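You operate a simulated robot arm through the tools that you are given. There is no shell and no other tool. Be economical: measure what you need, move in short steps, check, and stop when the job is done.

You run a simulated robot arm. Do the job below in one go: nothing can be reset, and whatever is moved stays where it is left.

TASK
Fit both new pins into pallet 6, seat the shell on them and clamp it.

Only the result counts: the job must be done as asked and must still hold three seconds after the hand-in. Knocking over, shifting, dropping, spilling or breaking anything else fails it.

THE ROBOT
A 6-joint arm with a four-finger gripper on a trunk, on a base that drives. Base frame: it is fixed to the floor where the robot stands at the start and does not move with it; the origin is under the middle of the robot, x ahead of it, y to its left, z up; the surface under the hand at the start is at about z = 800. Readings come in mm, degrees, newtons and seconds.
With the tool pointing down near the work surface it reaches from about 100 to 920 mm from the robot's upright axis, wherever it stands. Its first joint turns from -166.0 to 166.0 degrees. Places, roughly: black pallet clamp [-4300, 100, 1000]; blue levelling wheel [-1700, 400, 100]; blue pallet clamp [-2800, 100, 1000]; clamp-side bore of pallet 6 [400, 500, 800]; counter reset button [300, 200, 800]; force knob [600, 100, 900]; grey pallet clamp [-6100, 100, 1000]; lift latch [-2100, -100, 700]; low drain valve [-1400, -100, 300]; low hose valve [-1200, 0, 200]; low main valve [-1600, -100, 300]; low regulator [-1200, 100, 400]; main start button [-4300, -200, 1000]; orange pallet clamp [300, 400, 900]; pins of pallet 6 [500, 500, 800]; red levelling wheel [-1700, 200, 100]. Payload 3.43 kg.
Tool frame: the origin (TCP) lies between the finger pads and is the grasp point; the fingertips stand 30 mm ahead of it; z points along the fingers, y is the line along which they close. The gripper opens to 120 mm. The gripper's body begins 85 mm behind the TCP.
Orientation is that of the tool frame in the base frame, as a unit quaternion [w, x, y, z]. With the fingers straight down and closing along the base's y, the tool's x points along the base's -x, its y along +y and its z along -z.

THE INTERFACE
- The arm moves only by the tool apply_moves. Its argument "plan" is a list of rows, each a list of 3 entries, a list of its own where there are three numbers: the shift along the tool's x, y, z in mm, then the turn, a rotation vector about the tool's x, y, z in degrees, then the closure, from 0 (fully open) to 1 (shut). In form: [[[x, y, z], [ax, ay, az], fingers], ...]. A call has 1 to 10 rows; each row shifts and turns the commanded pose from where the row before left it, along the tool's axes as they then stand. Each row takes 0.2 s and may step no farther than 50 mm and 8.6 degrees from the row before; otherwise, or with a gripper value out of range, the whole call is refused. A pose out of reach is approached as far as the arm can. The call stops where the force on the tool passes 80 N (or 10 N more than at its start, if that is more) or the arm is blocked; 0.2 s more then pass. Each finger halts on what it meets, pressing with about 45 N; the grip force reading is that of the motor and also rises with nothing between the fingers. The clock runs only during rows and for 0.2 s after the last one: add rows that do not move to give the fingers time. It gives the time, the measured TCP pose, the force on the tool (base axes), the opening and the grip force at its end, in the units of the frame above (readings bear some noise), with the torque about the TCP (base axes, N m) and any sound that the robot's microphone picked up.
- Cameras (640 x 400 px; columns grow to the right, rows downward): "scene" is now at [59.2, 185.9, 1496.1]; the picture's right is [-0.12, -0.99, 0.00], its down [-0.74, 0.09, -0.67] and it looks along [0.66, -0.08, -0.75] (base axes); focal length 296 px, centre (320, 200). "wrist" rides on the gripper at [71, -17, -121] in the tool frame; the picture's right is [0.23, 0.97, 0.00], its down [-0.81, 0.19, -0.55] and it looks along [-0.54, 0.13, 0.83] (tool axes); focal length 275 px, centre (320, 200). There is no depth. A picture from a camera that has moved, and an enlarged one, comes with that camera's place and axes in the base frame and with its lens. The place of the scene camera against the robot may be out by one fixed shift of up to 18 mm in any direction.
- get_image(camera): a new picture of that camera. It takes no simulated time.
- move_column(by): slides the trunk up (or, below 0, down) by that many mm; the arm and the scene camera ride with it, the base frame stays. It gives what a move gives, with no picture.
- roll_base(legs): drives the robot by 1 to 6 legs, each [ahead, left, turn to the left] in mm, mm and degrees, along the robot's own axes; the way and the turn of a leg run together, so that a leg with both is an arc; at most 1500 mm and 180 degrees a leg. The arm and the cameras ride along, it lands a little off, and it stops where it bumps. It gives what a move gives.
- aim_head(pan, tilt): turns the head with the scene camera to pan (to the left, within 120 degrees either way) and tilt (down, from -29 to 69), counted from straight ahead of the robot. It gives what a move gives.
- zoom(camera, box): a new picture of the part [left, top, right, bottom] of that camera's present view, enlarged. It takes no simulated time.
- hand_in(): hands the job in; it is judged then, once.

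Go step by step. Nothing tells you exact positions but the pictures and the camera data: compare them with the known pose of the tool, close in by small moves and look again before you grip or let go. The budget is 120 turns and 78 pictures, counting those below and the enlarged ones. Unless the task says otherwise, let go and move clear before handing in, and close with one line.

The tools are called after "Call:" as a command line: name --argument value ..., lists and objects as JSON in quotes. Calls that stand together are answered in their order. apply_moves: Moves the arm, as the interface text tells. Its arguments: {"type":"object","properties":{"plan":{"type":"array","items":{"type":"array"}}},"required":["plan"]} The other tools are called the same way: move_column (by) slides the trunk up or down; roll_base (legs) drives the base; aim_head (pan, tilt) turns the head that bears the scene camera; get_image (camera) takes a picture; zoom (camera, box) takes an enlarged picture of a part of a camera's view; hand_in () hands the job in.

At the start:

```text
clock: 0.0
position: [595.4, 276.9, 1160.8]
ee_rot: [0.0, 0.0, 1.0, 0.0]
contact_force: [-0.3, -0.2, 0.1]
moment: [-0.02, -0.01, 0.0]
width: 119.8
grip_force: 0.1
trunk travel left (down, up): [-75.0, 465.0]
robot x, y, heading: [3.0, 2.9, 0.2]
head pan, tilt: [-7.1, 48.2]
```

scene: 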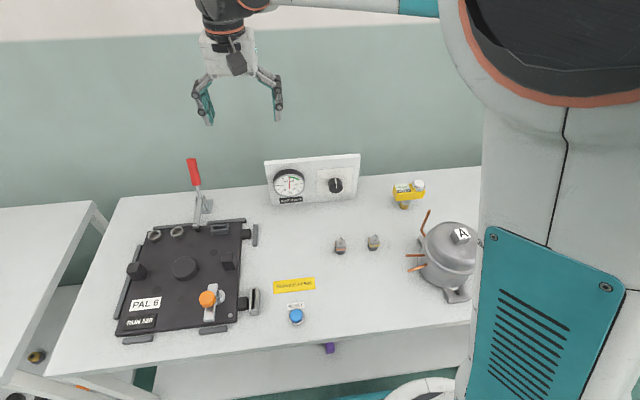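
wrist: 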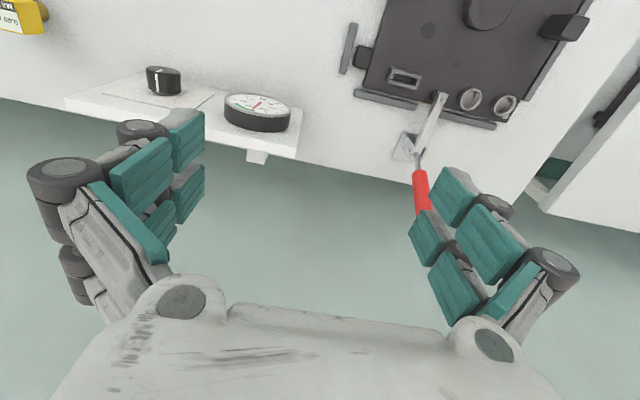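

I see a pallet 6 on the table, two small pins, a shell (compressor-like) at the right, a clamp lever with orange knob, and a red lever at the back. I'll zoom in on the details.

Call:
zoom --camera "scene" --box '[100, 150, 280, 350]'

Call:
zoom --camera "scene" --box '[260, 140, 480, 360]'

```text
2.00 times, centred on (190, 250) of scene
camera zoom: at [59.2, 185.9, 1496.1], right [-0.12, -0.99, 0.0], down [-0.74, 0.09, -0.67], along [0.66, -0.08, -0.75], focal length 591 px, centre (580, 100)
```

zoom: 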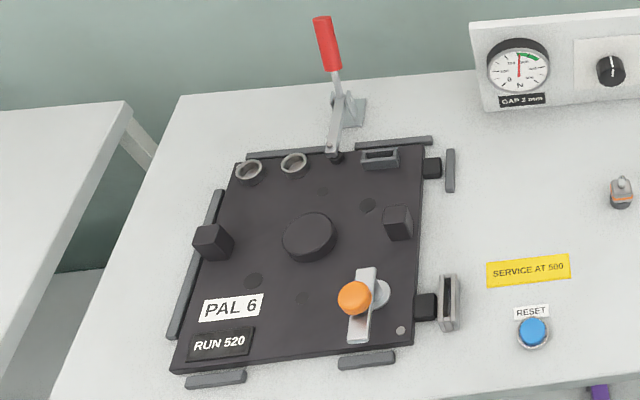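

```text
1.82 times, centred on (370, 250) of scene
camera zoom: at [59.2, 185.9, 1496.1], right [-0.12, -0.99, 0.0], down [-0.74, 0.09, -0.67], along [0.66, -0.08, -0.75], focal length 538 px, centre (229, 109)
```

zoom: 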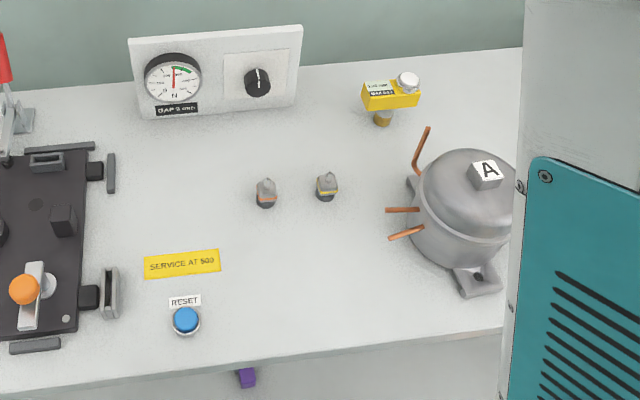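

I'll bring the wrist camera over the pallet for a closer view.

Call:
apply_moves --plan '[[[42, 15, 0], [0, 0, 0], 0], [[42, 15, 0], [0, 0, 0], 0], [[42, 15, 0], [0, 0, 0], 0], [[42, 15, 0], [0, 0, 0], 0], [[42, 15, 0], [0, 0, 0], 0], [[42, 15, 0], [0, 0, 0], 0], [[42, 15, 0], [0, 0, 0], 0], [[42, 15, 0], [0, 0, 0], 0], [[42, 15, 0], [0, 0, 0], 0]]'

Call:
get_image --camera "wrist"

```text
clock: 2.0
position: [220.9, 411.4, 1161.5]
ee_rot: [0.0, 0.005, 1.0, 0.0]
contact_force: [0.5, 0.2, -0.6]
moment: [-0.04, 0.05, 0.04]
width: 120.1
grip_force: 0.1
trunk travel left (down, up): [-75.0, 465.0]
robot x, y, heading: [0.0, 0.3, -0.0]
head pan, tilt: [-7.1, 48.2]
```

```text
73 pictures are left
camera wrist: at [146.7, 394.5, 1283.2], right [-0.22, 0.98, 0.0], down [0.81, 0.18, 0.55], along [0.54, 0.12, -0.83], focal length 275 px, centre (320, 200)
```

wrist: 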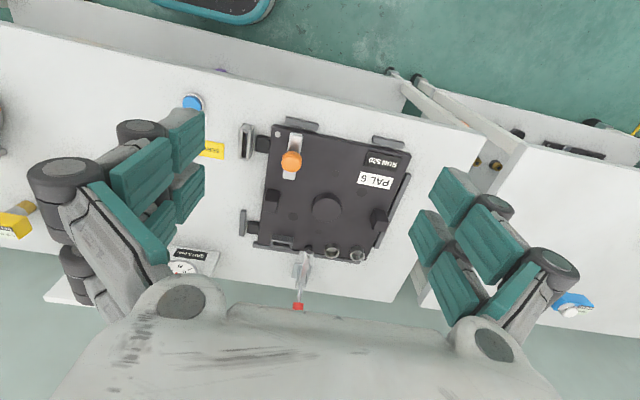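

The pallet lies between the fingers in this view. I'll zoom on it.

Call:
zoom --camera "wrist" --box '[220, 100, 430, 320]'

Call:
zoom --camera "scene" --box '[105, 205, 265, 305]'

Call:
zoom --camera "scene" --box '[320, 165, 440, 265]'

```text
1.82 times, centred on (325, 210) of wrist
camera zoom: at [146.7, 394.5, 1283.2], right [-0.22, 0.98, 0.0], down [0.81, 0.18, 0.55], along [0.54, 0.12, -0.83], focal length 500 px, centre (311, 182)
```

zoom: 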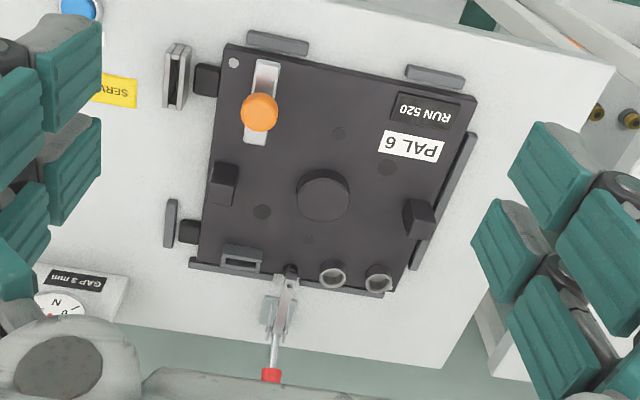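

```text
4.00 times, centred on (185, 255) of scene
camera zoom: at [41.7, 136.7, 1506.4], right [-0.7, -0.71, 0.0], down [-0.47, 0.46, -0.75], along [0.54, -0.53, -0.66], focal length 1182 px, centre (860, -20)
```

zoom: 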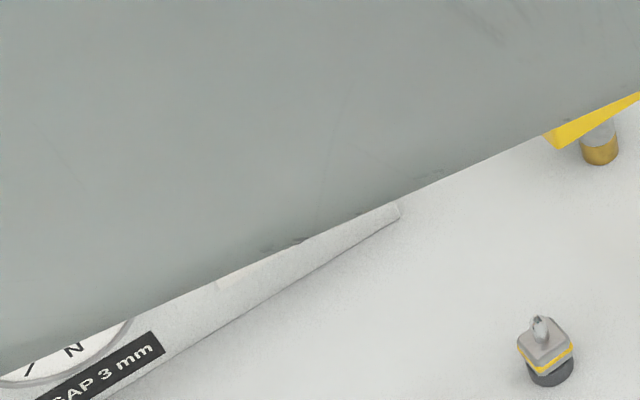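

```text
4.00 times, centred on (380, 215) of scene
camera zoom: at [41.7, 136.7, 1506.4], right [-0.7, -0.71, 0.0], down [-0.47, 0.46, -0.75], along [0.54, -0.53, -0.66], focal length 1182 px, centre (80, 140)
```

zoom: 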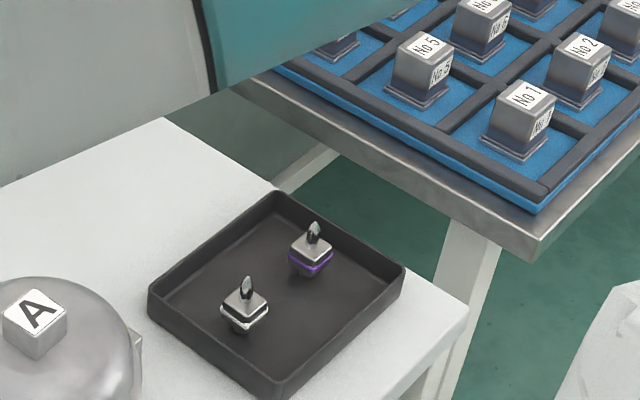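

The scene camera now looks to the right; there is a tray with two other pins there and a rack. I'll look around more.

Call:
get_image --camera "scene"

Call:
aim_head --pan -20 --tilt 45

Call:
get_image --camera "scene"

```text
69 pictures are left
camera scene: at [41.7, 136.7, 1506.4], right [-0.7, -0.71, 0.0], down [-0.47, 0.46, -0.75], along [0.54, -0.53, -0.66], focal length 296 px, centre (320, 200)
```

scene: 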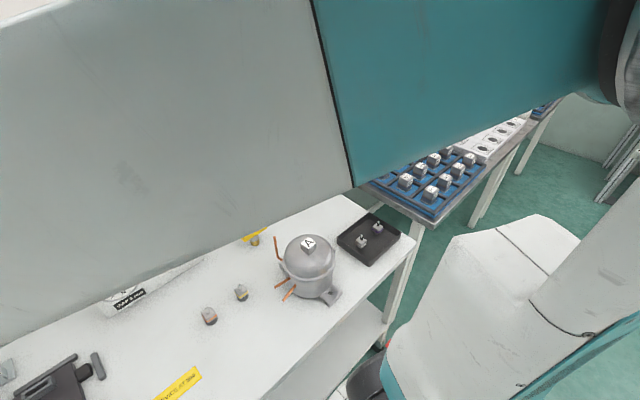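

```text
clock: 2.8
position: [213.6, 412.9, 1165.6]
ee_rot: [0.0, -0.001, 1.0, 0.0]
contact_force: [-0.1, 0.5, -1.1]
moment: [-0.02, -0.01, -0.02]
width: 120.3
grip_force: 0.0
trunk travel left (down, up): [-75.0, 465.0]
robot x, y, heading: [0.4, -0.2, 0.2]
head pan, tilt: [-20.0, 45.0]
```

```text
68 pictures are left
camera scene: at [44.1, 137.9, 1509.2], right [-0.67, -0.74, 0.0], down [-0.47, 0.43, -0.78], along [0.57, -0.52, -0.63], focal length 296 px, centre (320, 200)
```

scene: 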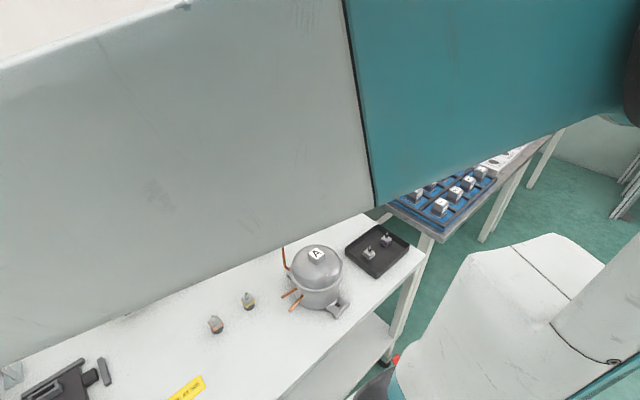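

The head direction doesn't match the commanded pan exactly; I'll aim again and compare.

Call:
aim_head --pan 25 --tilt 48

Call:
get_image --camera "scene"

```text
clock: 3.9
position: [214.9, 412.0, 1164.2]
ee_rot: [0.0, 0.0, 1.0, 0.0]
contact_force: [-0.7, -0.7, -0.2]
moment: [0.0, -0.01, -0.01]
width: 120.1
grip_force: 0.1
trunk travel left (down, up): [-75.0, 465.0]
robot x, y, heading: [1.1, -0.2, -0.2]
head pan, tilt: [25.0, 48.0]
```

```text
67 pictures are left
camera scene: at [44.2, 138.0, 1509.1], right [-0.67, -0.74, 0.0], down [-0.47, 0.43, -0.77], along [0.57, -0.52, -0.63], focal length 296 px, centre (320, 200)
```

scene: 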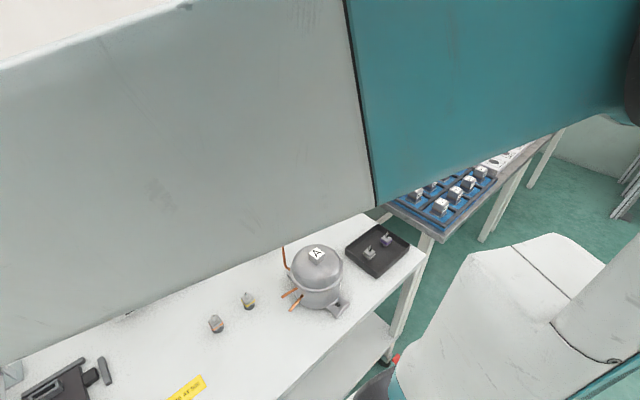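

The head seems to be pushed aside by the upper arm. I'll move the arm back forward and look again.

Call:
apply_moves --plan '[[[-42, -15, 0], [0, 0, 0], 0], [[-42, -15, 0], [0, 0, 0], 0], [[-42, -15, 0], [0, 0, 0], 0], [[-42, -15, 0], [0, 0, 0], 0], [[-42, -15, 0], [0, 0, 0], 0], [[-42, -15, 0], [0, 0, 0], 0], [[-42, -15, 0], [0, 0, 0], 0], [[-42, -15, 0], [0, 0, 0], 0], [[-42, -15, 0], [0, 0, 0], 0]]'

Call:
aim_head --pan -7 --tilt 48

Call:
zoom --camera "scene" --box '[105, 205, 265, 305]'

Call:
zoom --camera "scene" --box '[260, 150, 420, 260]'

```text
clock: 5.9
position: [593.5, 277.7, 1164.7]
ee_rot: [0.001, -0.001, 1.0, 0.0]
contact_force: [-0.3, -0.1, 1.1]
moment: [0.01, -0.02, 0.0]
width: 119.8
grip_force: 0.0
trunk travel left (down, up): [-75.0, 465.0]
robot x, y, heading: [0.4, 3.2, -0.2]
head pan, tilt: [25.0, 48.0]
```

```text
clock: 6.8
position: [595.4, 279.1, 1163.5]
ee_rot: [0.0, 0.001, 1.0, 0.0]
contact_force: [-0.1, -0.1, 0.5]
moment: [0.0, -0.02, 0.0]
width: 120.3
grip_force: 0.1
trunk travel left (down, up): [-75.0, 465.0]
robot x, y, heading: [2.5, -0.4, 0.1]
head pan, tilt: [-7.0, 48.0]
```

```text
4.00 times, centred on (185, 255) of scene
camera zoom: at [56.7, 218.4, 1496.6], right [0.29, -0.96, 0.0], down [-0.71, -0.21, -0.67], along [0.64, 0.19, -0.74], focal length 1182 px, centre (860, -20)
```

zoom: 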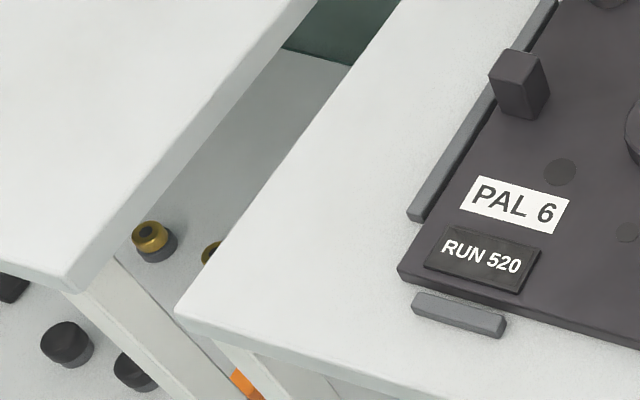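

```text
3.64 times, centred on (340, 205) of scene
camera zoom: at [56.7, 218.4, 1496.6], right [0.29, -0.96, 0.0], down [-0.71, -0.21, -0.67], along [0.64, 0.19, -0.74], focal length 1075 px, centre (247, 182)
```

zoom: 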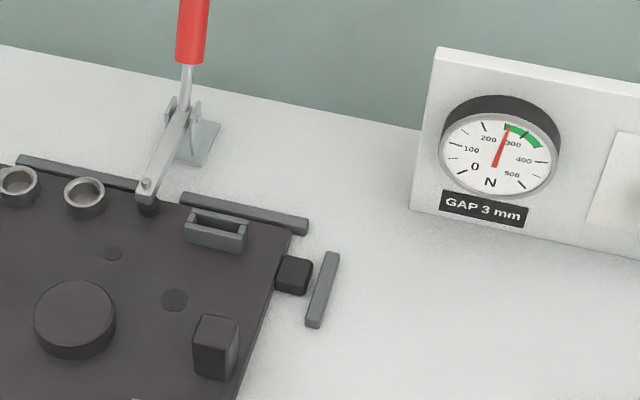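

The head lags, so the view is now turned further. I'll let it settle and look at the full scene.

Call:
apply_moves --plan '[[[0, -40, 0], [0, 0, 0], 0], [[0, -40, 0], [0, 0, 0], 0], [[0, 0, 0], [0, 0, 0], 0], [[0, 0, 0], [0, 0, 0], 0]]'

Call:
zoom --camera "scene" --box '[260, 140, 420, 240]'

Call:
zoom --camera "scene" --box '[320, 170, 480, 270]'

```text
clock: 7.8
position: [595.8, 197.0, 1161.9]
ee_rot: [0.0, 0.0, 1.0, 0.0]
contact_force: [1.2, 1.1, 0.0]
moment: [-0.01, -0.02, 0.01]
width: 119.8
grip_force: 0.1
trunk travel left (down, up): [-75.0, 465.0]
robot x, y, heading: [3.0, -1.3, 0.2]
head pan, tilt: [-7.0, 48.0]
```

```text
4.00 times, centred on (340, 190) of scene
camera zoom: at [63.2, 206.8, 1503.0], right [0.13, -0.99, 0.0], down [-0.68, -0.09, -0.73], along [0.72, 0.09, -0.69], focal length 1182 px, centre (240, 240)
```

zoom: 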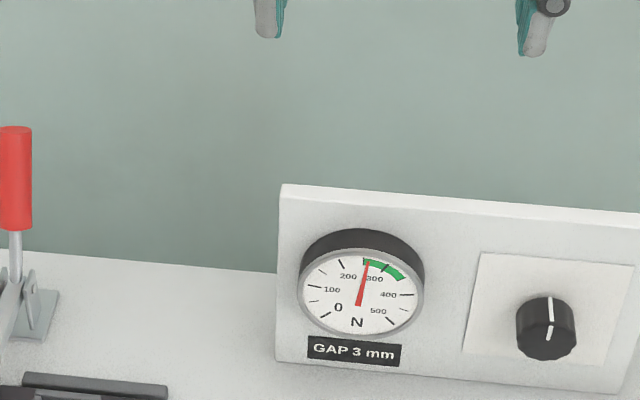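

```text
4.00 times, centred on (400, 220) of scene
camera zoom: at [63.2, 206.8, 1503.0], right [0.13, -0.99, 0.0], down [-0.68, -0.09, -0.73], along [0.72, 0.09, -0.69], focal length 1182 px, centre (0, 120)
```

zoom: 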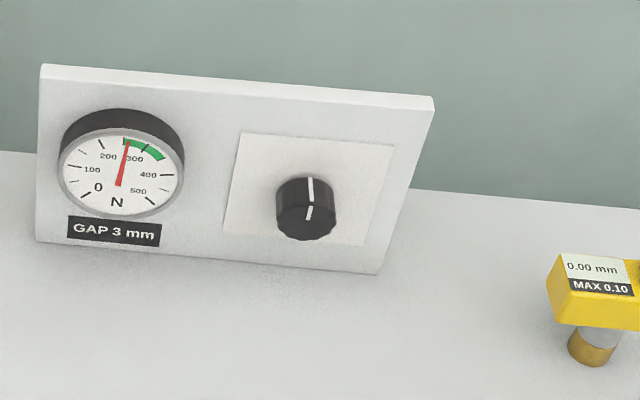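

The gauge reads about 270 N (green 260–340). Next I look at the pins, shell and tray more closely.

Call:
aim_head --pan -35 --tilt 52

Call:
apply_moves --plan '[[[0, 40, 0], [0, 0, 0], 0], [[0, 40, 0], [0, 0, 0], 0], [[0, 0, 0], [0, 0, 0], 0], [[0, 0, 0], [0, 0, 0], 0]]'

Call:
get_image --camera "scene"

```text
clock: 8.8
position: [595.8, 197.5, 1163.2]
ee_rot: [-0.001, 0.0, 1.0, 0.0]
contact_force: [-0.4, 0.6, 0.5]
moment: [0.01, -0.02, -0.03]
width: 120.0
grip_force: 0.0
trunk travel left (down, up): [-75.0, 465.0]
robot x, y, heading: [0.9, -0.4, -0.0]
head pan, tilt: [-35.0, 52.0]
```

```text
clock: 9.8
position: [595.8, 275.5, 1164.9]
ee_rot: [0.0, 0.003, 1.0, 0.0]
contact_force: [-0.4, -0.7, 0.1]
moment: [-0.01, 0.0, 0.0]
width: 119.7
grip_force: 0.0
trunk travel left (down, up): [-75.0, 465.0]
robot x, y, heading: [1.2, -0.7, -0.2]
head pan, tilt: [-35.0, 52.0]
```

```text
62 pictures are left
camera scene: at [56.2, 217.0, 1495.5], right [0.28, -0.96, 0.0], down [-0.72, -0.21, -0.66], along [0.63, 0.18, -0.75], focal length 296 px, centre (320, 200)
```

scene: 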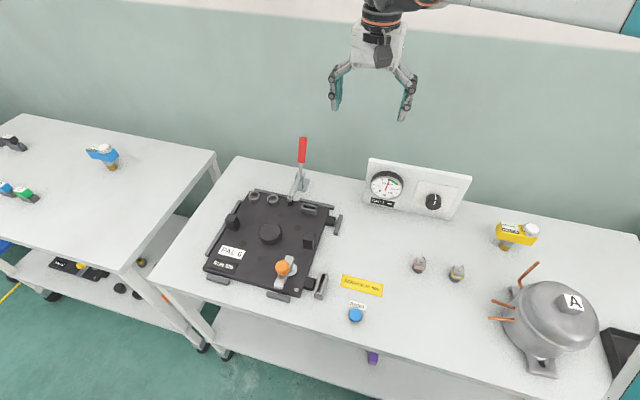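

The arm's shoulder seems to limit the head, but this view is good. Zooming on pins and shell.

Call:
zoom --camera "scene" --box '[390, 240, 490, 300]'

Call:
zoom --camera "scene" --box '[480, 210, 640, 390]'

Call:
zoom --camera "scene" --box '[200, 180, 340, 300]'

```text
6.40 times, centred on (440, 270) of scene
camera zoom: at [56.2, 217.0, 1495.5], right [0.28, -0.96, 0.0], down [-0.72, -0.21, -0.66], along [0.63, 0.18, -0.75], focal length 1892 px, centre (-448, -248)
```

zoom: 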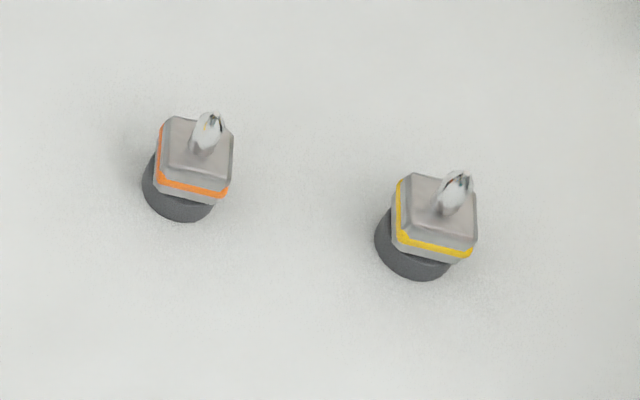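

```text
2.22 times, centred on (560, 300) of scene
camera zoom: at [56.2, 217.0, 1495.5], right [0.28, -0.96, 0.0], down [-0.72, -0.21, -0.66], along [0.63, 0.18, -0.75], focal length 657 px, centre (-213, -22)
```

zoom: 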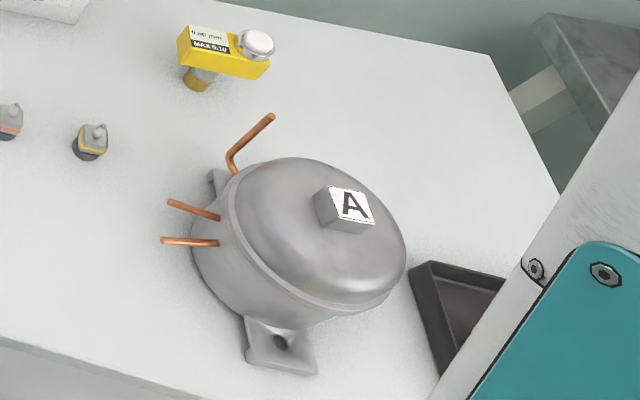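

```text
3.33 times, centred on (270, 240) of scene
camera zoom: at [56.2, 217.0, 1495.5], right [0.28, -0.96, 0.0], down [-0.72, -0.21, -0.66], along [0.63, 0.18, -0.75], focal length 985 px, centre (487, 67)
```

zoom: 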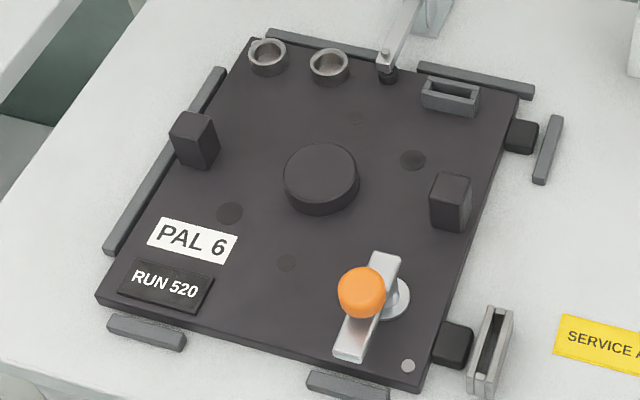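

New pins (orange and yellow bands) stand in black holders on the table; the tray holds the old ones. I'll hover over the orange pin with the wrist camera.

Call:
apply_moves --plan '[[[18, -32.5, 27], [0, 0, 0], 0], [[18, -32.5, 27], [0, 0, 0], 0], [[18, -32.5, 27], [0, 0, 0], 0], [[18, -32.5, 27], [0, 0, 0], 0], [[18, -32.5, 27], [0, 0, 0], 0], [[18, -32.5, 27], [0, 0, 0], 0], [[0, 0, 0], [0, 0, 0], 0]]'

Call:
get_image --camera "wrist"

Call:
get_image --camera "scene"

```text
clock: 11.4
position: [491.5, 78.1, 997.6]
ee_rot: [0.0, 0.002, 1.0, 0.0]
contact_force: [-0.2, 0.2, -0.2]
moment: [0.0, 0.02, 0.02]
width: 120.1
grip_force: 0.0
trunk travel left (down, up): [-75.0, 465.0]
robot x, y, heading: [1.1, 1.4, 0.2]
head pan, tilt: [-35.0, 52.0]
```

```text
58 pictures are left
camera wrist: at [418.2, 61.0, 1120.2], right [-0.23, 0.97, 0.0], down [0.81, 0.19, 0.55], along [0.54, 0.13, -0.83], focal length 275 px, centre (320, 200)
```

wrist: 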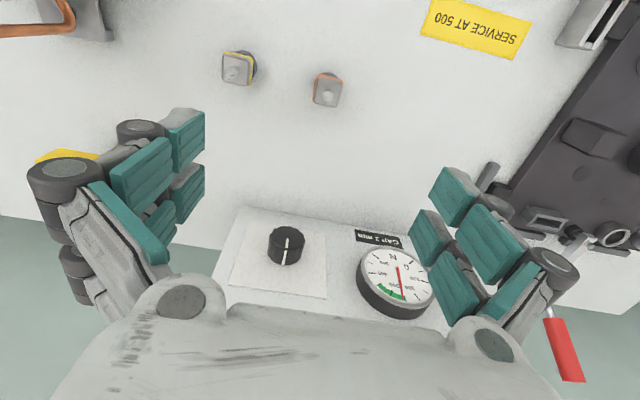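

```text
57 pictures are left
camera scene: at [67.5, 190.0, 1512.1], right [-0.06, -1.0, 0.0], down [-0.6, 0.04, -0.8], along [0.79, -0.05, -0.61], focal length 296 px, centre (320, 200)
```

scene: 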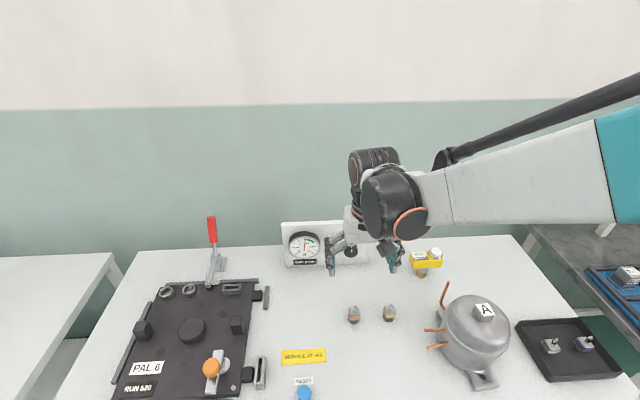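

Zooming on the pins and the gauge from the wrist camera.

Call:
zoom --camera "wrist" --box '[210, 40, 370, 130]'

Call:
zoom --camera "wrist" --box '[340, 220, 440, 320]'

```text
4.00 times, centred on (290, 85) of wrist
camera zoom: at [418.2, 61.0, 1120.2], right [-0.23, 0.97, 0.0], down [0.81, 0.19, 0.55], along [0.54, 0.13, -0.83], focal length 1101 px, centre (440, 660)
```

zoom: 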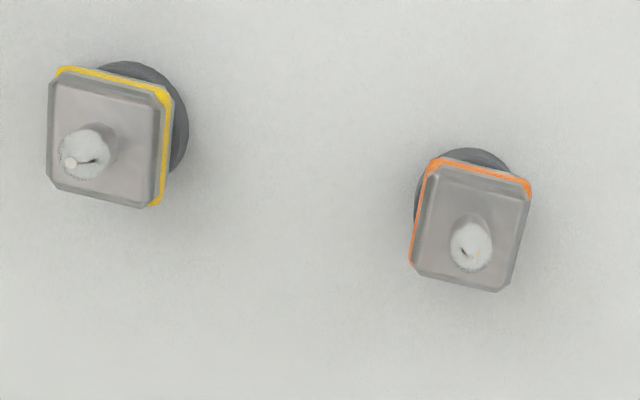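

```text
4.00 times, centred on (390, 270) of wrist
camera zoom: at [418.2, 61.0, 1120.2], right [-0.23, 0.97, 0.0], down [0.81, 0.19, 0.55], along [0.54, 0.13, -0.83], focal length 1101 px, centre (40, -80)
```

zoom: 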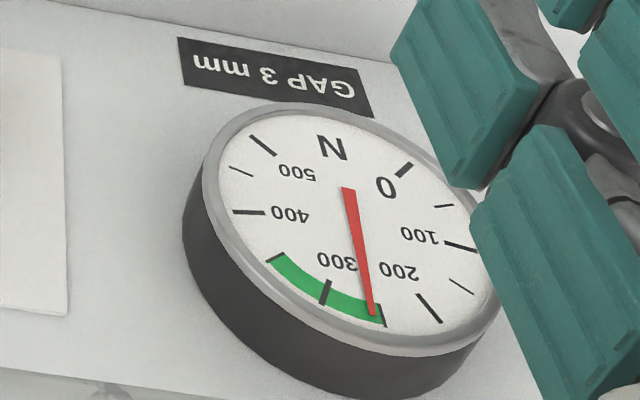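

Both pins are seen well. Before gripping, I'll look closely at the pallet bores from lower down.

Call:
apply_moves --plan '[[[19.5, 45.6, 0], [0, 0, 0], 0], [[19.5, 45.6, 0], [0, 0, 0], 0], [[19.5, 45.6, 0], [0, 0, 0], 0], [[19.5, 45.6, 0], [0, 0, 0], 0], [[19.5, 45.6, 0], [0, 0, 0], 0], [[19.5, 45.6, 0], [0, 0, 0], 0], [[19.5, 45.6, 0], [0, 0, 0], 0], [[19.5, 45.8, 0], [0, 0, 0], 0], [[0, 0, 0], [0, 0, 0], 0]]'

Call:
get_image --camera "wrist"

Call:
zoom --camera "wrist" --box '[200, 60, 440, 280]'

```text
clock: 12.2
position: [508.3, 222.9, 982.0]
ee_rot: [-0.001, 0.02, 1.0, 0.001]
contact_force: [-0.4, -1.0, 0.3]
moment: [0.13, 0.0, -0.01]
width: 119.9
grip_force: 0.0
trunk travel left (down, up): [-75.0, 465.0]
robot x, y, heading: [-0.4, -0.4, 0.0]
head pan, tilt: [-35.0, 52.0]
stopped in row 4: the arm was blocked; the commanded pose is now the measured one
```

```text
54 pictures are left
camera wrist: at [435.2, 207.8, 1103.3], right [-0.19, 0.98, 0.0], down [0.82, 0.16, 0.55], along [0.54, 0.11, -0.83], focal length 275 px, centre (320, 200)
```

wrist: 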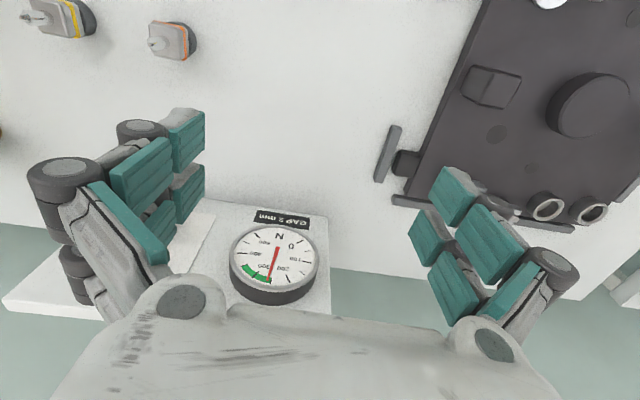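

```text
1.82 times, centred on (320, 170) of wrist
camera zoom: at [435.2, 207.8, 1103.3], right [-0.19, 0.98, 0.0], down [0.82, 0.16, 0.55], along [0.54, 0.11, -0.83], focal length 500 px, centre (320, 254)
```

zoom: 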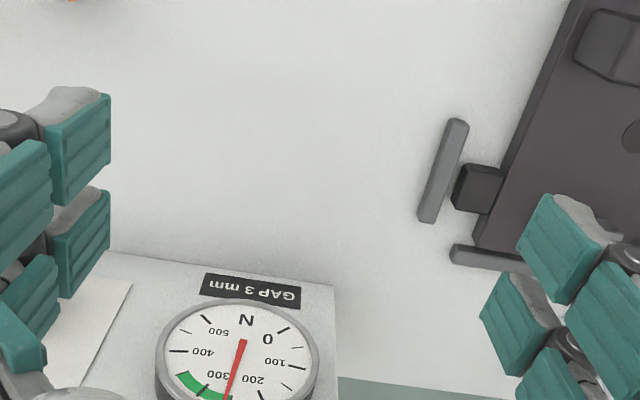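

The arm got blocked, evidently by the head's mast at the left of the robot. I'll raise the arm, straighten the tool and shift the base to the left so everything lies ahead or to the right.

Call:
apply_moves --plan '[[[0, -40, -20], [0, 0, -2.2], 0], [[0, -40, -30], [0, 0, 0], 0], [[0, 0, -45], [0, 0, 0], 0], [[0, 0, -45], [0, 0, 0], 0], [[0, 0, -45], [0, 0, 0], 0], [[0, 0, 0], [0, 0, 0], 0]]'

Call:
roll_base --legs '[[0, 400, 0]]'

Call:
get_image --camera "scene"

```text
clock: 13.3
position: [570.5, 150.8, 1126.9]
ee_rot: [0.0, 0.011, 1.0, 0.0]
contact_force: [0.0, 0.0, -0.7]
moment: [0.03, 0.07, -0.03]
width: 120.0
grip_force: 0.2
trunk travel left (down, up): [-75.0, 465.0]
robot x, y, heading: [-0.6, -0.3, 0.3]
head pan, tilt: [-35.0, 52.0]
stopped in row 5: the arm was blocked; the commanded pose is now the measured one
```

```text
clock: 15.8
position: [571.1, 546.8, 1128.6]
ee_rot: [-0.001, 0.014, 1.0, 0.0]
contact_force: [0.1, -0.4, 0.0]
moment: [0.02, -0.01, 0.0]
width: 119.9
grip_force: 0.1
trunk travel left (down, up): [-75.0, 465.0]
robot x, y, heading: [3.1, 403.4, -0.6]
head pan, tilt: [-35.0, 52.0]
```

```text
52 pictures are left
camera scene: at [73.2, 599.0, 1512.5], right [0.04, -1.0, 0.0], down [-0.6, -0.02, -0.8], along [0.8, 0.03, -0.6], focal length 296 px, centre (320, 200)
```

scene: 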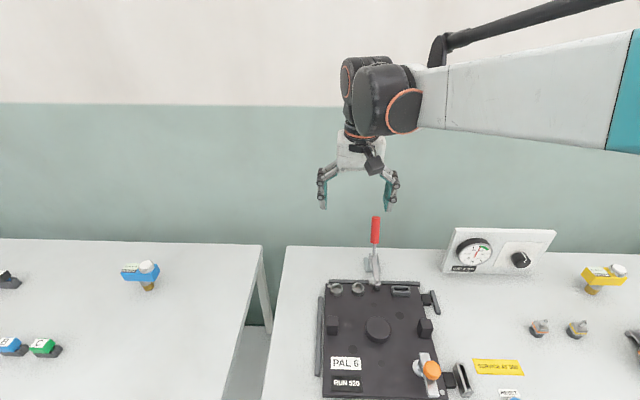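

Now the robot is 400 mm to the left. I'll turn the head off the arm, then hover over the pallet with the wrist camera.

Call:
aim_head --pan 25 --tilt 50

Call:
apply_moves --plan '[[[35, -14, 0], [0, 0, -1.4], 0], [[35, -14, 0], [0, 0, 0], 0], [[35, -14, 0], [0, 0, 0], 0], [[35, -14, 0], [0, 0, 0], 0], [[35, -14, 15], [0, 0, 0], 0], [[35, -14, 40], [0, 0, 0], 0], [[30, -16, 40], [0, 0, 0], 0], [[0, 0, 33], [0, 0, 0], 0], [[0, 0, 0], [0, 0, 0], 0]]'

Call:
get_image --camera "wrist"

Call:
get_image --camera "scene"

```text
clock: 17.1
position: [571.4, 547.1, 1127.7]
ee_rot: [0.0, 0.015, 1.0, 0.0]
contact_force: [0.5, 0.3, 0.4]
moment: [0.0, 0.04, -0.01]
width: 120.1
grip_force: 0.0
trunk travel left (down, up): [-75.0, 465.0]
robot x, y, heading: [1.0, 400.3, -0.9]
head pan, tilt: [25.0, 50.0]
```

```text
refused: row 6 steps farther than a row can; nothing moved
```

```text
51 pictures are left
camera wrist: at [497.9, 531.5, 1249.8], right [-0.2, 0.98, 0.0], down [0.82, 0.17, 0.55], along [0.54, 0.11, -0.83], focal length 275 px, centre (320, 200)
```

wrist: 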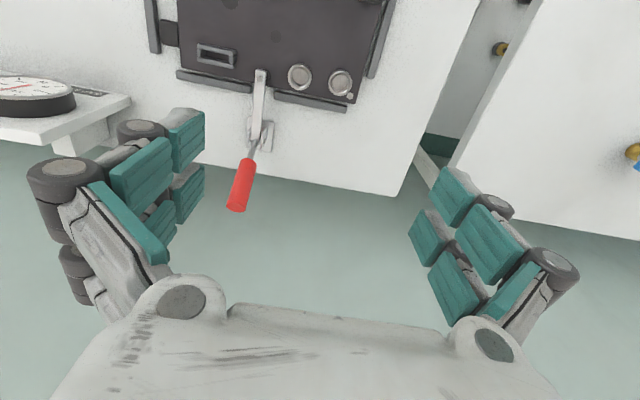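

```text
50 pictures are left
camera scene: at [56.5, 627.6, 1493.7], right [0.41, -0.91, 0.0], down [-0.7, -0.31, -0.64], along [0.59, 0.26, -0.77], focal length 296 px, centre (320, 200)
```

scene: 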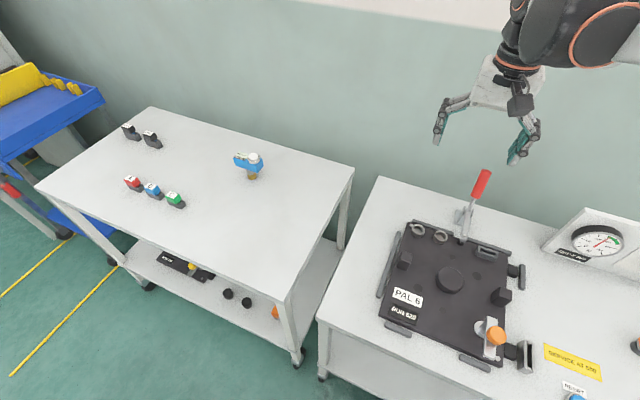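

Call:
apply_moves --plan '[[[34.3, -14.3, 18.3], [0, 0, -1.5], 0], [[34.3, -14.3, 18.3], [0, 0, 0], 0], [[34.3, -14.3, 18.3], [0, 0, 0], 0], [[34.3, -14.3, 18.3], [0, 0, 0], 0], [[34.3, -14.3, 18.3], [0, 0, 0], 0], [[34.3, -14.3, 18.3], [0, 0, 0], 0], [[34.3, -14.3, 18.3], [0, 0, 0], 0], [[0, 0, 0], [0, 0, 0], 0]]'

Call:
get_image --camera "wrist"

Call:
zoom --camera "wrist" --box '[200, 60, 440, 280]'

```text
clock: 18.9
position: [327.1, 447.5, 1000.3]
ee_rot: [0.0, 0.002, 1.0, 0.0]
contact_force: [-0.5, -0.1, -0.1]
moment: [0.0, -0.06, 0.03]
width: 119.8
grip_force: 0.0
trunk travel left (down, up): [-75.0, 465.0]
robot x, y, heading: [4.0, 402.4, -0.9]
head pan, tilt: [25.0, 50.0]
```

```text
49 pictures are left
camera wrist: at [255.6, 429.9, 1121.3], right [-0.23, 0.97, 0.0], down [0.81, 0.19, 0.55], along [0.54, 0.13, -0.83], focal length 275 px, centre (320, 200)
```

wrist: 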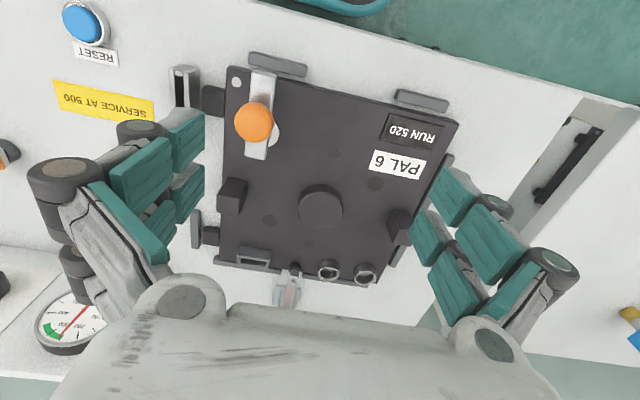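

```text
1.82 times, centred on (320, 170) of wrist
camera zoom: at [255.6, 429.9, 1121.3], right [-0.23, 0.97, 0.0], down [0.81, 0.19, 0.55], along [0.54, 0.13, -0.83], focal length 500 px, centre (320, 254)
```

zoom: 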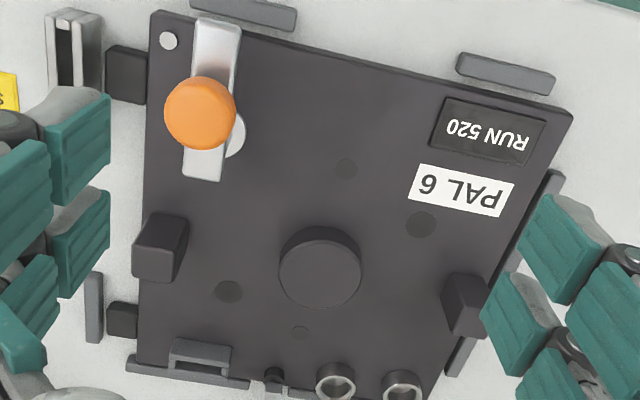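

Call:
zoom --camera "wrist" --box '[225, 60, 325, 170]'

Call:
zoom --camera "wrist" --box '[240, 130, 400, 260]'

Call:
zoom --camera "scene" --box '[370, 215, 540, 380]'

```text
3.64 times, centred on (275, 115) of wrist
camera zoom: at [255.6, 429.9, 1121.3], right [-0.23, 0.97, 0.0], down [0.81, 0.19, 0.55], along [0.54, 0.13, -0.83], focal length 1001 px, centre (484, 509)
```

zoom: 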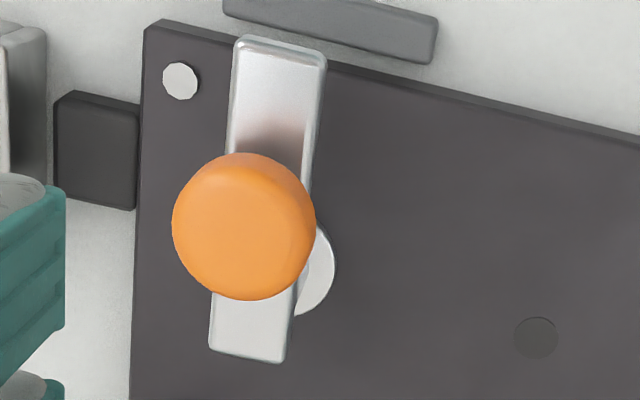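

```text
3.08 times, centred on (320, 195) of wrist
camera zoom: at [255.6, 429.9, 1121.3], right [-0.23, 0.97, 0.0], down [0.81, 0.19, 0.55], along [0.54, 0.13, -0.83], focal length 847 px, centre (320, 215)
```

zoom: 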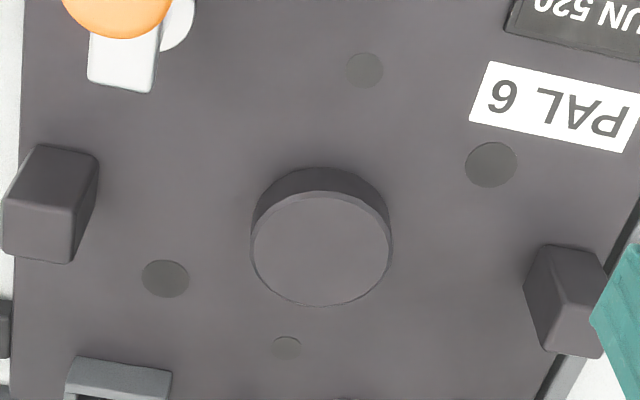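

```text
2.42 times, centred on (455, 298) of scene
camera zoom: at [55.7, 627.4, 1493.8], right [0.41, -0.91, 0.0], down [-0.7, -0.32, -0.64], along [0.59, 0.26, -0.77], focal length 717 px, centre (-7, -36)
```

zoom: 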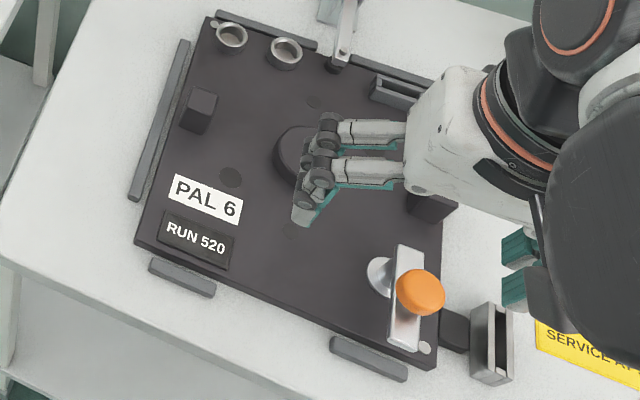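

The pallet has two 21 mm bores and two 13 mm bores around the centre pad. I'll go over the orange pin next, lower down, to measure it.

Call:
apply_moves --plan '[[[-16.1, -40.6, 0], [0, 0, 0], 0], [[-16.1, -40.6, 0], [0, 0, 0], 0], [[-16.1, -40.6, 0], [0, 0, 0], 0], [[-16.1, -40.6, 0], [0, 0, 0], 0], [[-16.1, -40.6, 0], [0, 0, 0], 0], [[-16.1, -40.6, 0], [0, 0, 0], 0], [[-16.1, -40.6, 10], [0, 0, 0], 0], [[-16.1, -40.6, 20], [0, 0, 0], 0], [[-16.1, -40.6, 25], [0, 0, 0], 0], [[0, 0, 15], [0, 0, 0], 0]]'

Call:
get_image --camera "wrist"

```text
refused: row 9 steps farther than a row can; nothing moved
```

```text
44 pictures are left
camera wrist: at [255.6, 429.9, 1121.3], right [-0.23, 0.97, 0.0], down [0.81, 0.19, 0.55], along [0.54, 0.13, -0.83], focal length 275 px, centre (320, 200)
```

wrist: 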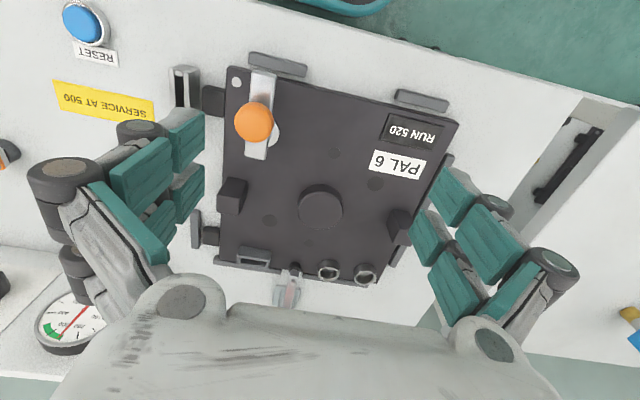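

Call:
apply_moves --plan '[[[-16.1, -40.6, 0], [0, 0, 0], 0], [[-16.1, -40.6, 0], [0, 0, 0], 0], [[-16.1, -40.6, 0], [0, 0, 0], 0], [[-16.1, -40.6, 0], [0, 0, 0], 0], [[-16.1, -40.6, 0], [0, 0, 0], 0], [[-16.1, -40.6, 15], [0, 0, 0], 0], [[-16.1, -40.6, 15], [0, 0, 0], 0], [[-16.1, -40.6, 20], [0, 0, 0], 0], [[-16.1, -40.6, 20], [0, 0, 0], 0], [[0, 0, 0], [0, 0, 0], 0]]'

Call:
get_image --camera "wrist"

```text
clock: 21.1
position: [471.5, 81.3, 930.2]
ee_rot: [0.0, 0.001, 1.0, 0.0]
contact_force: [-0.3, -0.1, -0.3]
moment: [0.06, 0.01, 0.0]
width: 119.8
grip_force: 0.0
trunk travel left (down, up): [-75.0, 465.0]
robot x, y, heading: [1.0, 397.0, -0.9]
head pan, tilt: [25.0, 50.0]
```

```text
43 pictures are left
camera wrist: at [399.0, 65.0, 1051.9], right [-0.23, 0.97, 0.0], down [0.81, 0.19, 0.55], along [0.54, 0.13, -0.83], focal length 275 px, centre (320, 200)
```

wrist: 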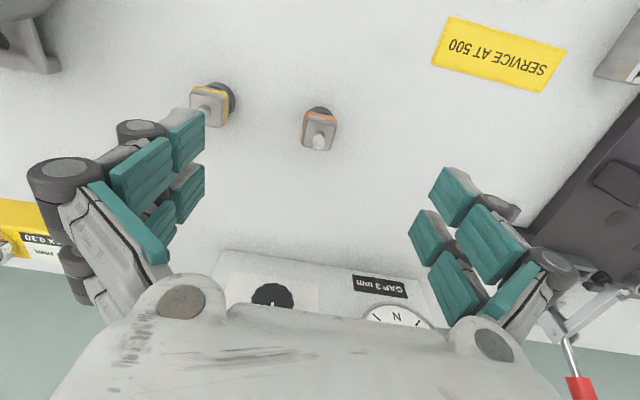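

Call:
zoom --camera "wrist" --box '[270, 90, 370, 165]'

```text
5.33 times, centred on (320, 128) of wrist
camera zoom: at [399.0, 65.0, 1051.9], right [-0.23, 0.97, 0.0], down [0.81, 0.19, 0.55], along [0.54, 0.13, -0.83], focal length 1468 px, centre (320, 587)
```

zoom: 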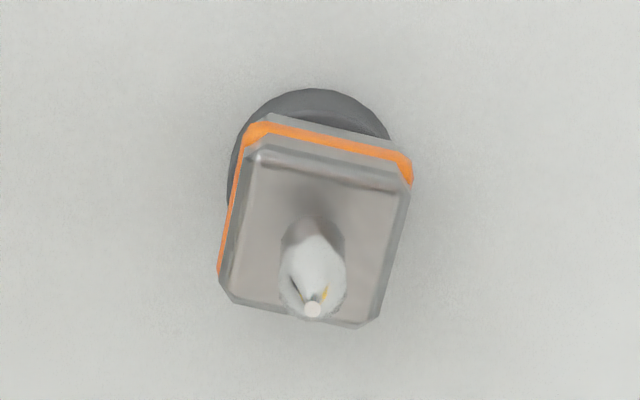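

Orange pin's block top is about z 838 at (476, 82), ~26 mm square and aligned with the base axes. I'll close to half and descend towards it.

Call:
apply_moves --plan '[[[-6, 0, 20], [0, 0, 0], 0.5], [[0, 0, 30], [0, 0, 0], 0.5], [[0, 0, 18], [0, 0, 0], 0.5], [[0, 0, 0], [0, 0, 0], 0.5]]'

Call:
get_image --camera "wrist"

```text
clock: 22.1
position: [478.5, 82.4, 861.9]
ee_rot: [0.0, 0.001, 1.0, 0.0]
contact_force: [0.1, 0.6, 0.3]
moment: [-0.02, 0.04, 0.02]
width: 59.8
grip_force: 0.0
trunk travel left (down, up): [-75.0, 465.0]
robot x, y, heading: [-0.5, 396.0, -0.4]
head pan, tilt: [25.0, 50.0]
```

```text
41 pictures are left
camera wrist: at [405.8, 65.5, 983.4], right [-0.23, 0.97, 0.0], down [0.81, 0.19, 0.55], along [0.54, 0.13, -0.83], focal length 275 px, centre (320, 200)
```

wrist: 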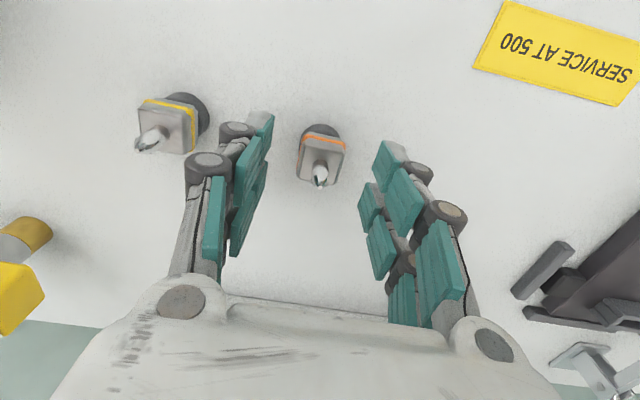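

Aligned. Descend 13 mm and grip.

Call:
apply_moves --plan '[[[0, 0, 13], [0, 0, 0], 0.5], [[0, 0, 0], [0, 0, 0], 0.75], [[0, 0, 0], [0, 0, 0], 1], [[0, 0, 0], [0, 0, 0], 1], [[0, 0, 0], [0, 0, 0], 1]]'

Call:
apply_moves --plan '[[[0, 0, -10], [0, 0, 0], 1], [[0, 0, -40], [0, 0, 0], 1], [[0, 0, -40], [0, 0, 0], 1], [[0, 0, 0], [0, 0, 0], 1]]'

Call:
get_image --camera "wrist"

```text
clock: 23.3
position: [479.0, 83.3, 849.3]
ee_rot: [0.001, 0.001, 1.0, 0.0]
contact_force: [-0.5, 1.3, 2.5]
moment: [0.01, 0.0, 0.03]
width: 25.4
grip_force: 45.6
trunk travel left (down, up): [-75.0, 465.0]
robot x, y, heading: [4.4, 403.4, -0.7]
head pan, tilt: [25.0, 50.0]
```

```text
clock: 24.3
position: [480.4, 83.7, 940.2]
ee_rot: [-0.001, 0.002, 1.0, 0.0]
contact_force: [0.8, 0.9, -1.1]
moment: [0.01, 0.01, -0.01]
width: 25.7
grip_force: 44.8
trunk travel left (down, up): [-75.0, 465.0]
robot x, y, heading: [3.2, 404.7, -0.4]
head pan, tilt: [25.0, 50.0]
```

```text
40 pictures are left
camera wrist: at [407.0, 66.0, 1061.4], right [-0.23, 0.97, 0.0], down [0.81, 0.19, 0.55], along [0.54, 0.13, -0.83], focal length 275 px, centre (320, 200)
```

wrist: 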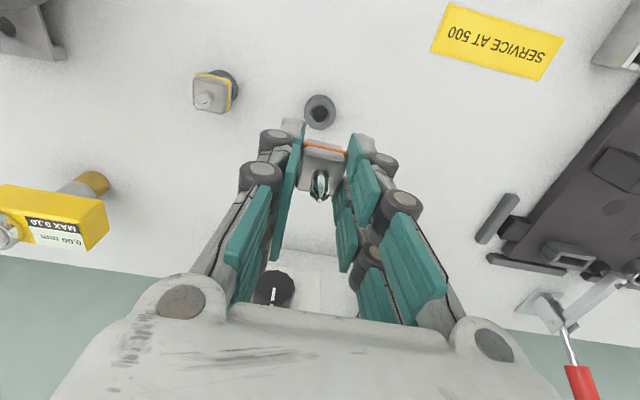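

Call:
zoom --camera "wrist" --box '[270, 80, 390, 210]'

Call:
apply_moves --plan '[[[8, 40, -10], [0, 0, 0], 1], [[8, 40, -10], [0, 0, 0], 1], [[8, 40, 0], [0, 0, 0], 1], [[8, 40, 0], [0, 0, 0], 1], [[8, 40, 0], [0, 0, 0], 1], [[8, 40, 0], [0, 0, 0], 1], [[8, 40, 0], [0, 0, 0], 1], [[8, 40, 0], [0, 0, 0], 1], [[8, 40, 0], [0, 0, 0], 1], [[0, 0, 0], [0, 0, 0], 1]]'

Call:
get_image --camera "scene"

```text
3.08 times, centred on (330, 145) of wrist
camera zoom: at [407.0, 66.0, 1061.4], right [-0.23, 0.97, 0.0], down [0.81, 0.19, 0.55], along [0.54, 0.13, -0.83], focal length 847 px, centre (289, 369)
```

zoom: 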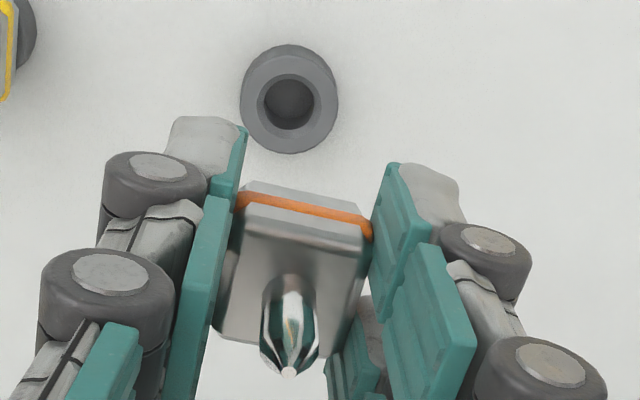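

```text
clock: 26.5
position: [408.9, 442.5, 957.9]
ee_rot: [0.0, 0.002, 1.0, 0.0]
contact_force: [0.5, 0.4, -0.8]
moment: [-0.01, 0.03, -0.01]
width: 25.5
grip_force: 44.4
trunk travel left (down, up): [-75.0, 465.0]
robot x, y, heading: [2.0, 400.8, -0.8]
head pan, tilt: [25.0, 50.0]
```

```text
38 pictures are left
camera scene: at [56.3, 628.0, 1493.7], right [0.41, -0.91, 0.0], down [-0.7, -0.32, -0.64], along [0.59, 0.26, -0.77], focal length 296 px, centre (320, 200)
```

scene: 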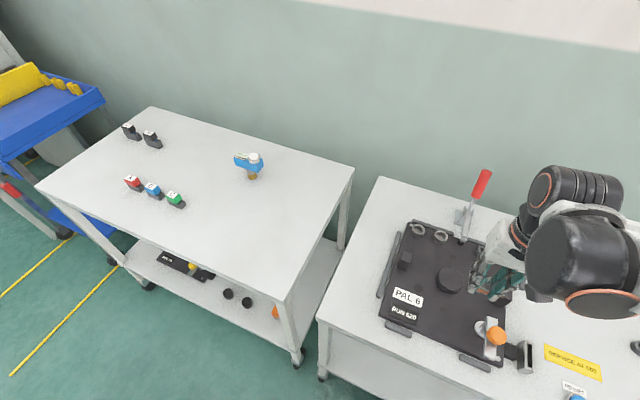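

The stand's bore is ~14 mm, matching the two smaller bores C (381,477) and D (527,478). Checking the shank from the scene camera.

Call:
zoom --camera "scene" --box '[450, 240, 550, 320]'

```text
5.00 times, centred on (500, 280) of scene
camera zoom: at [56.3, 628.0, 1493.7], right [0.41, -0.91, 0.0], down [-0.7, -0.32, -0.64], along [0.59, 0.26, -0.77], focal length 1478 px, centre (-580, -200)
```

zoom: 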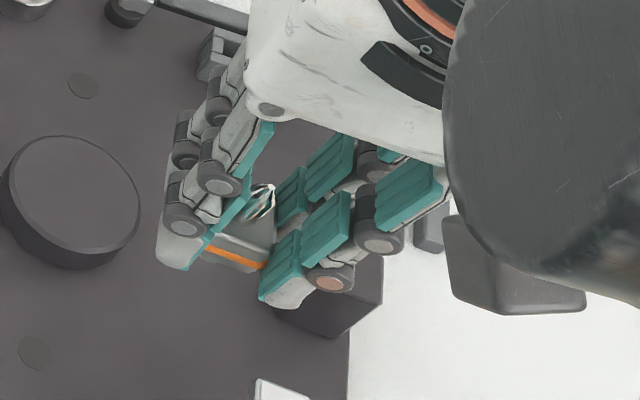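

Shank not visible, but I can servo relatively: bring bore C to the same image position as the stand bore had. Hover over C and measure.

Call:
apply_moves --plan '[[[23.5, 34.5, 0], [0, 0, 0], 1], [[0, 0, 15], [0, 0, 0], 1], [[0, 0, 0], [0, 0, 0], 1]]'

Call:
zoom --camera "wrist" --box '[270, 80, 390, 210]'

```text
clock: 27.3
position: [387.2, 476.1, 943.1]
ee_rot: [0.0, 0.002, 1.0, 0.0]
contact_force: [-0.3, -0.1, -0.4]
moment: [0.02, 0.03, -0.01]
width: 25.1
grip_force: 44.6
trunk travel left (down, up): [-75.0, 465.0]
robot x, y, heading: [3.6, 401.1, -0.9]
head pan, tilt: [25.0, 50.0]
```

```text
3.08 times, centred on (330, 145) of wrist
camera zoom: at [314.1, 459.2, 1065.1], right [-0.23, 0.97, 0.0], down [0.81, 0.19, 0.55], along [0.54, 0.13, -0.83], focal length 847 px, centre (289, 369)
```

zoom: 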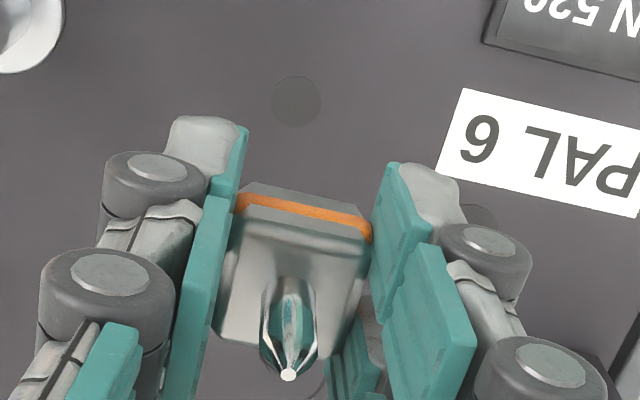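

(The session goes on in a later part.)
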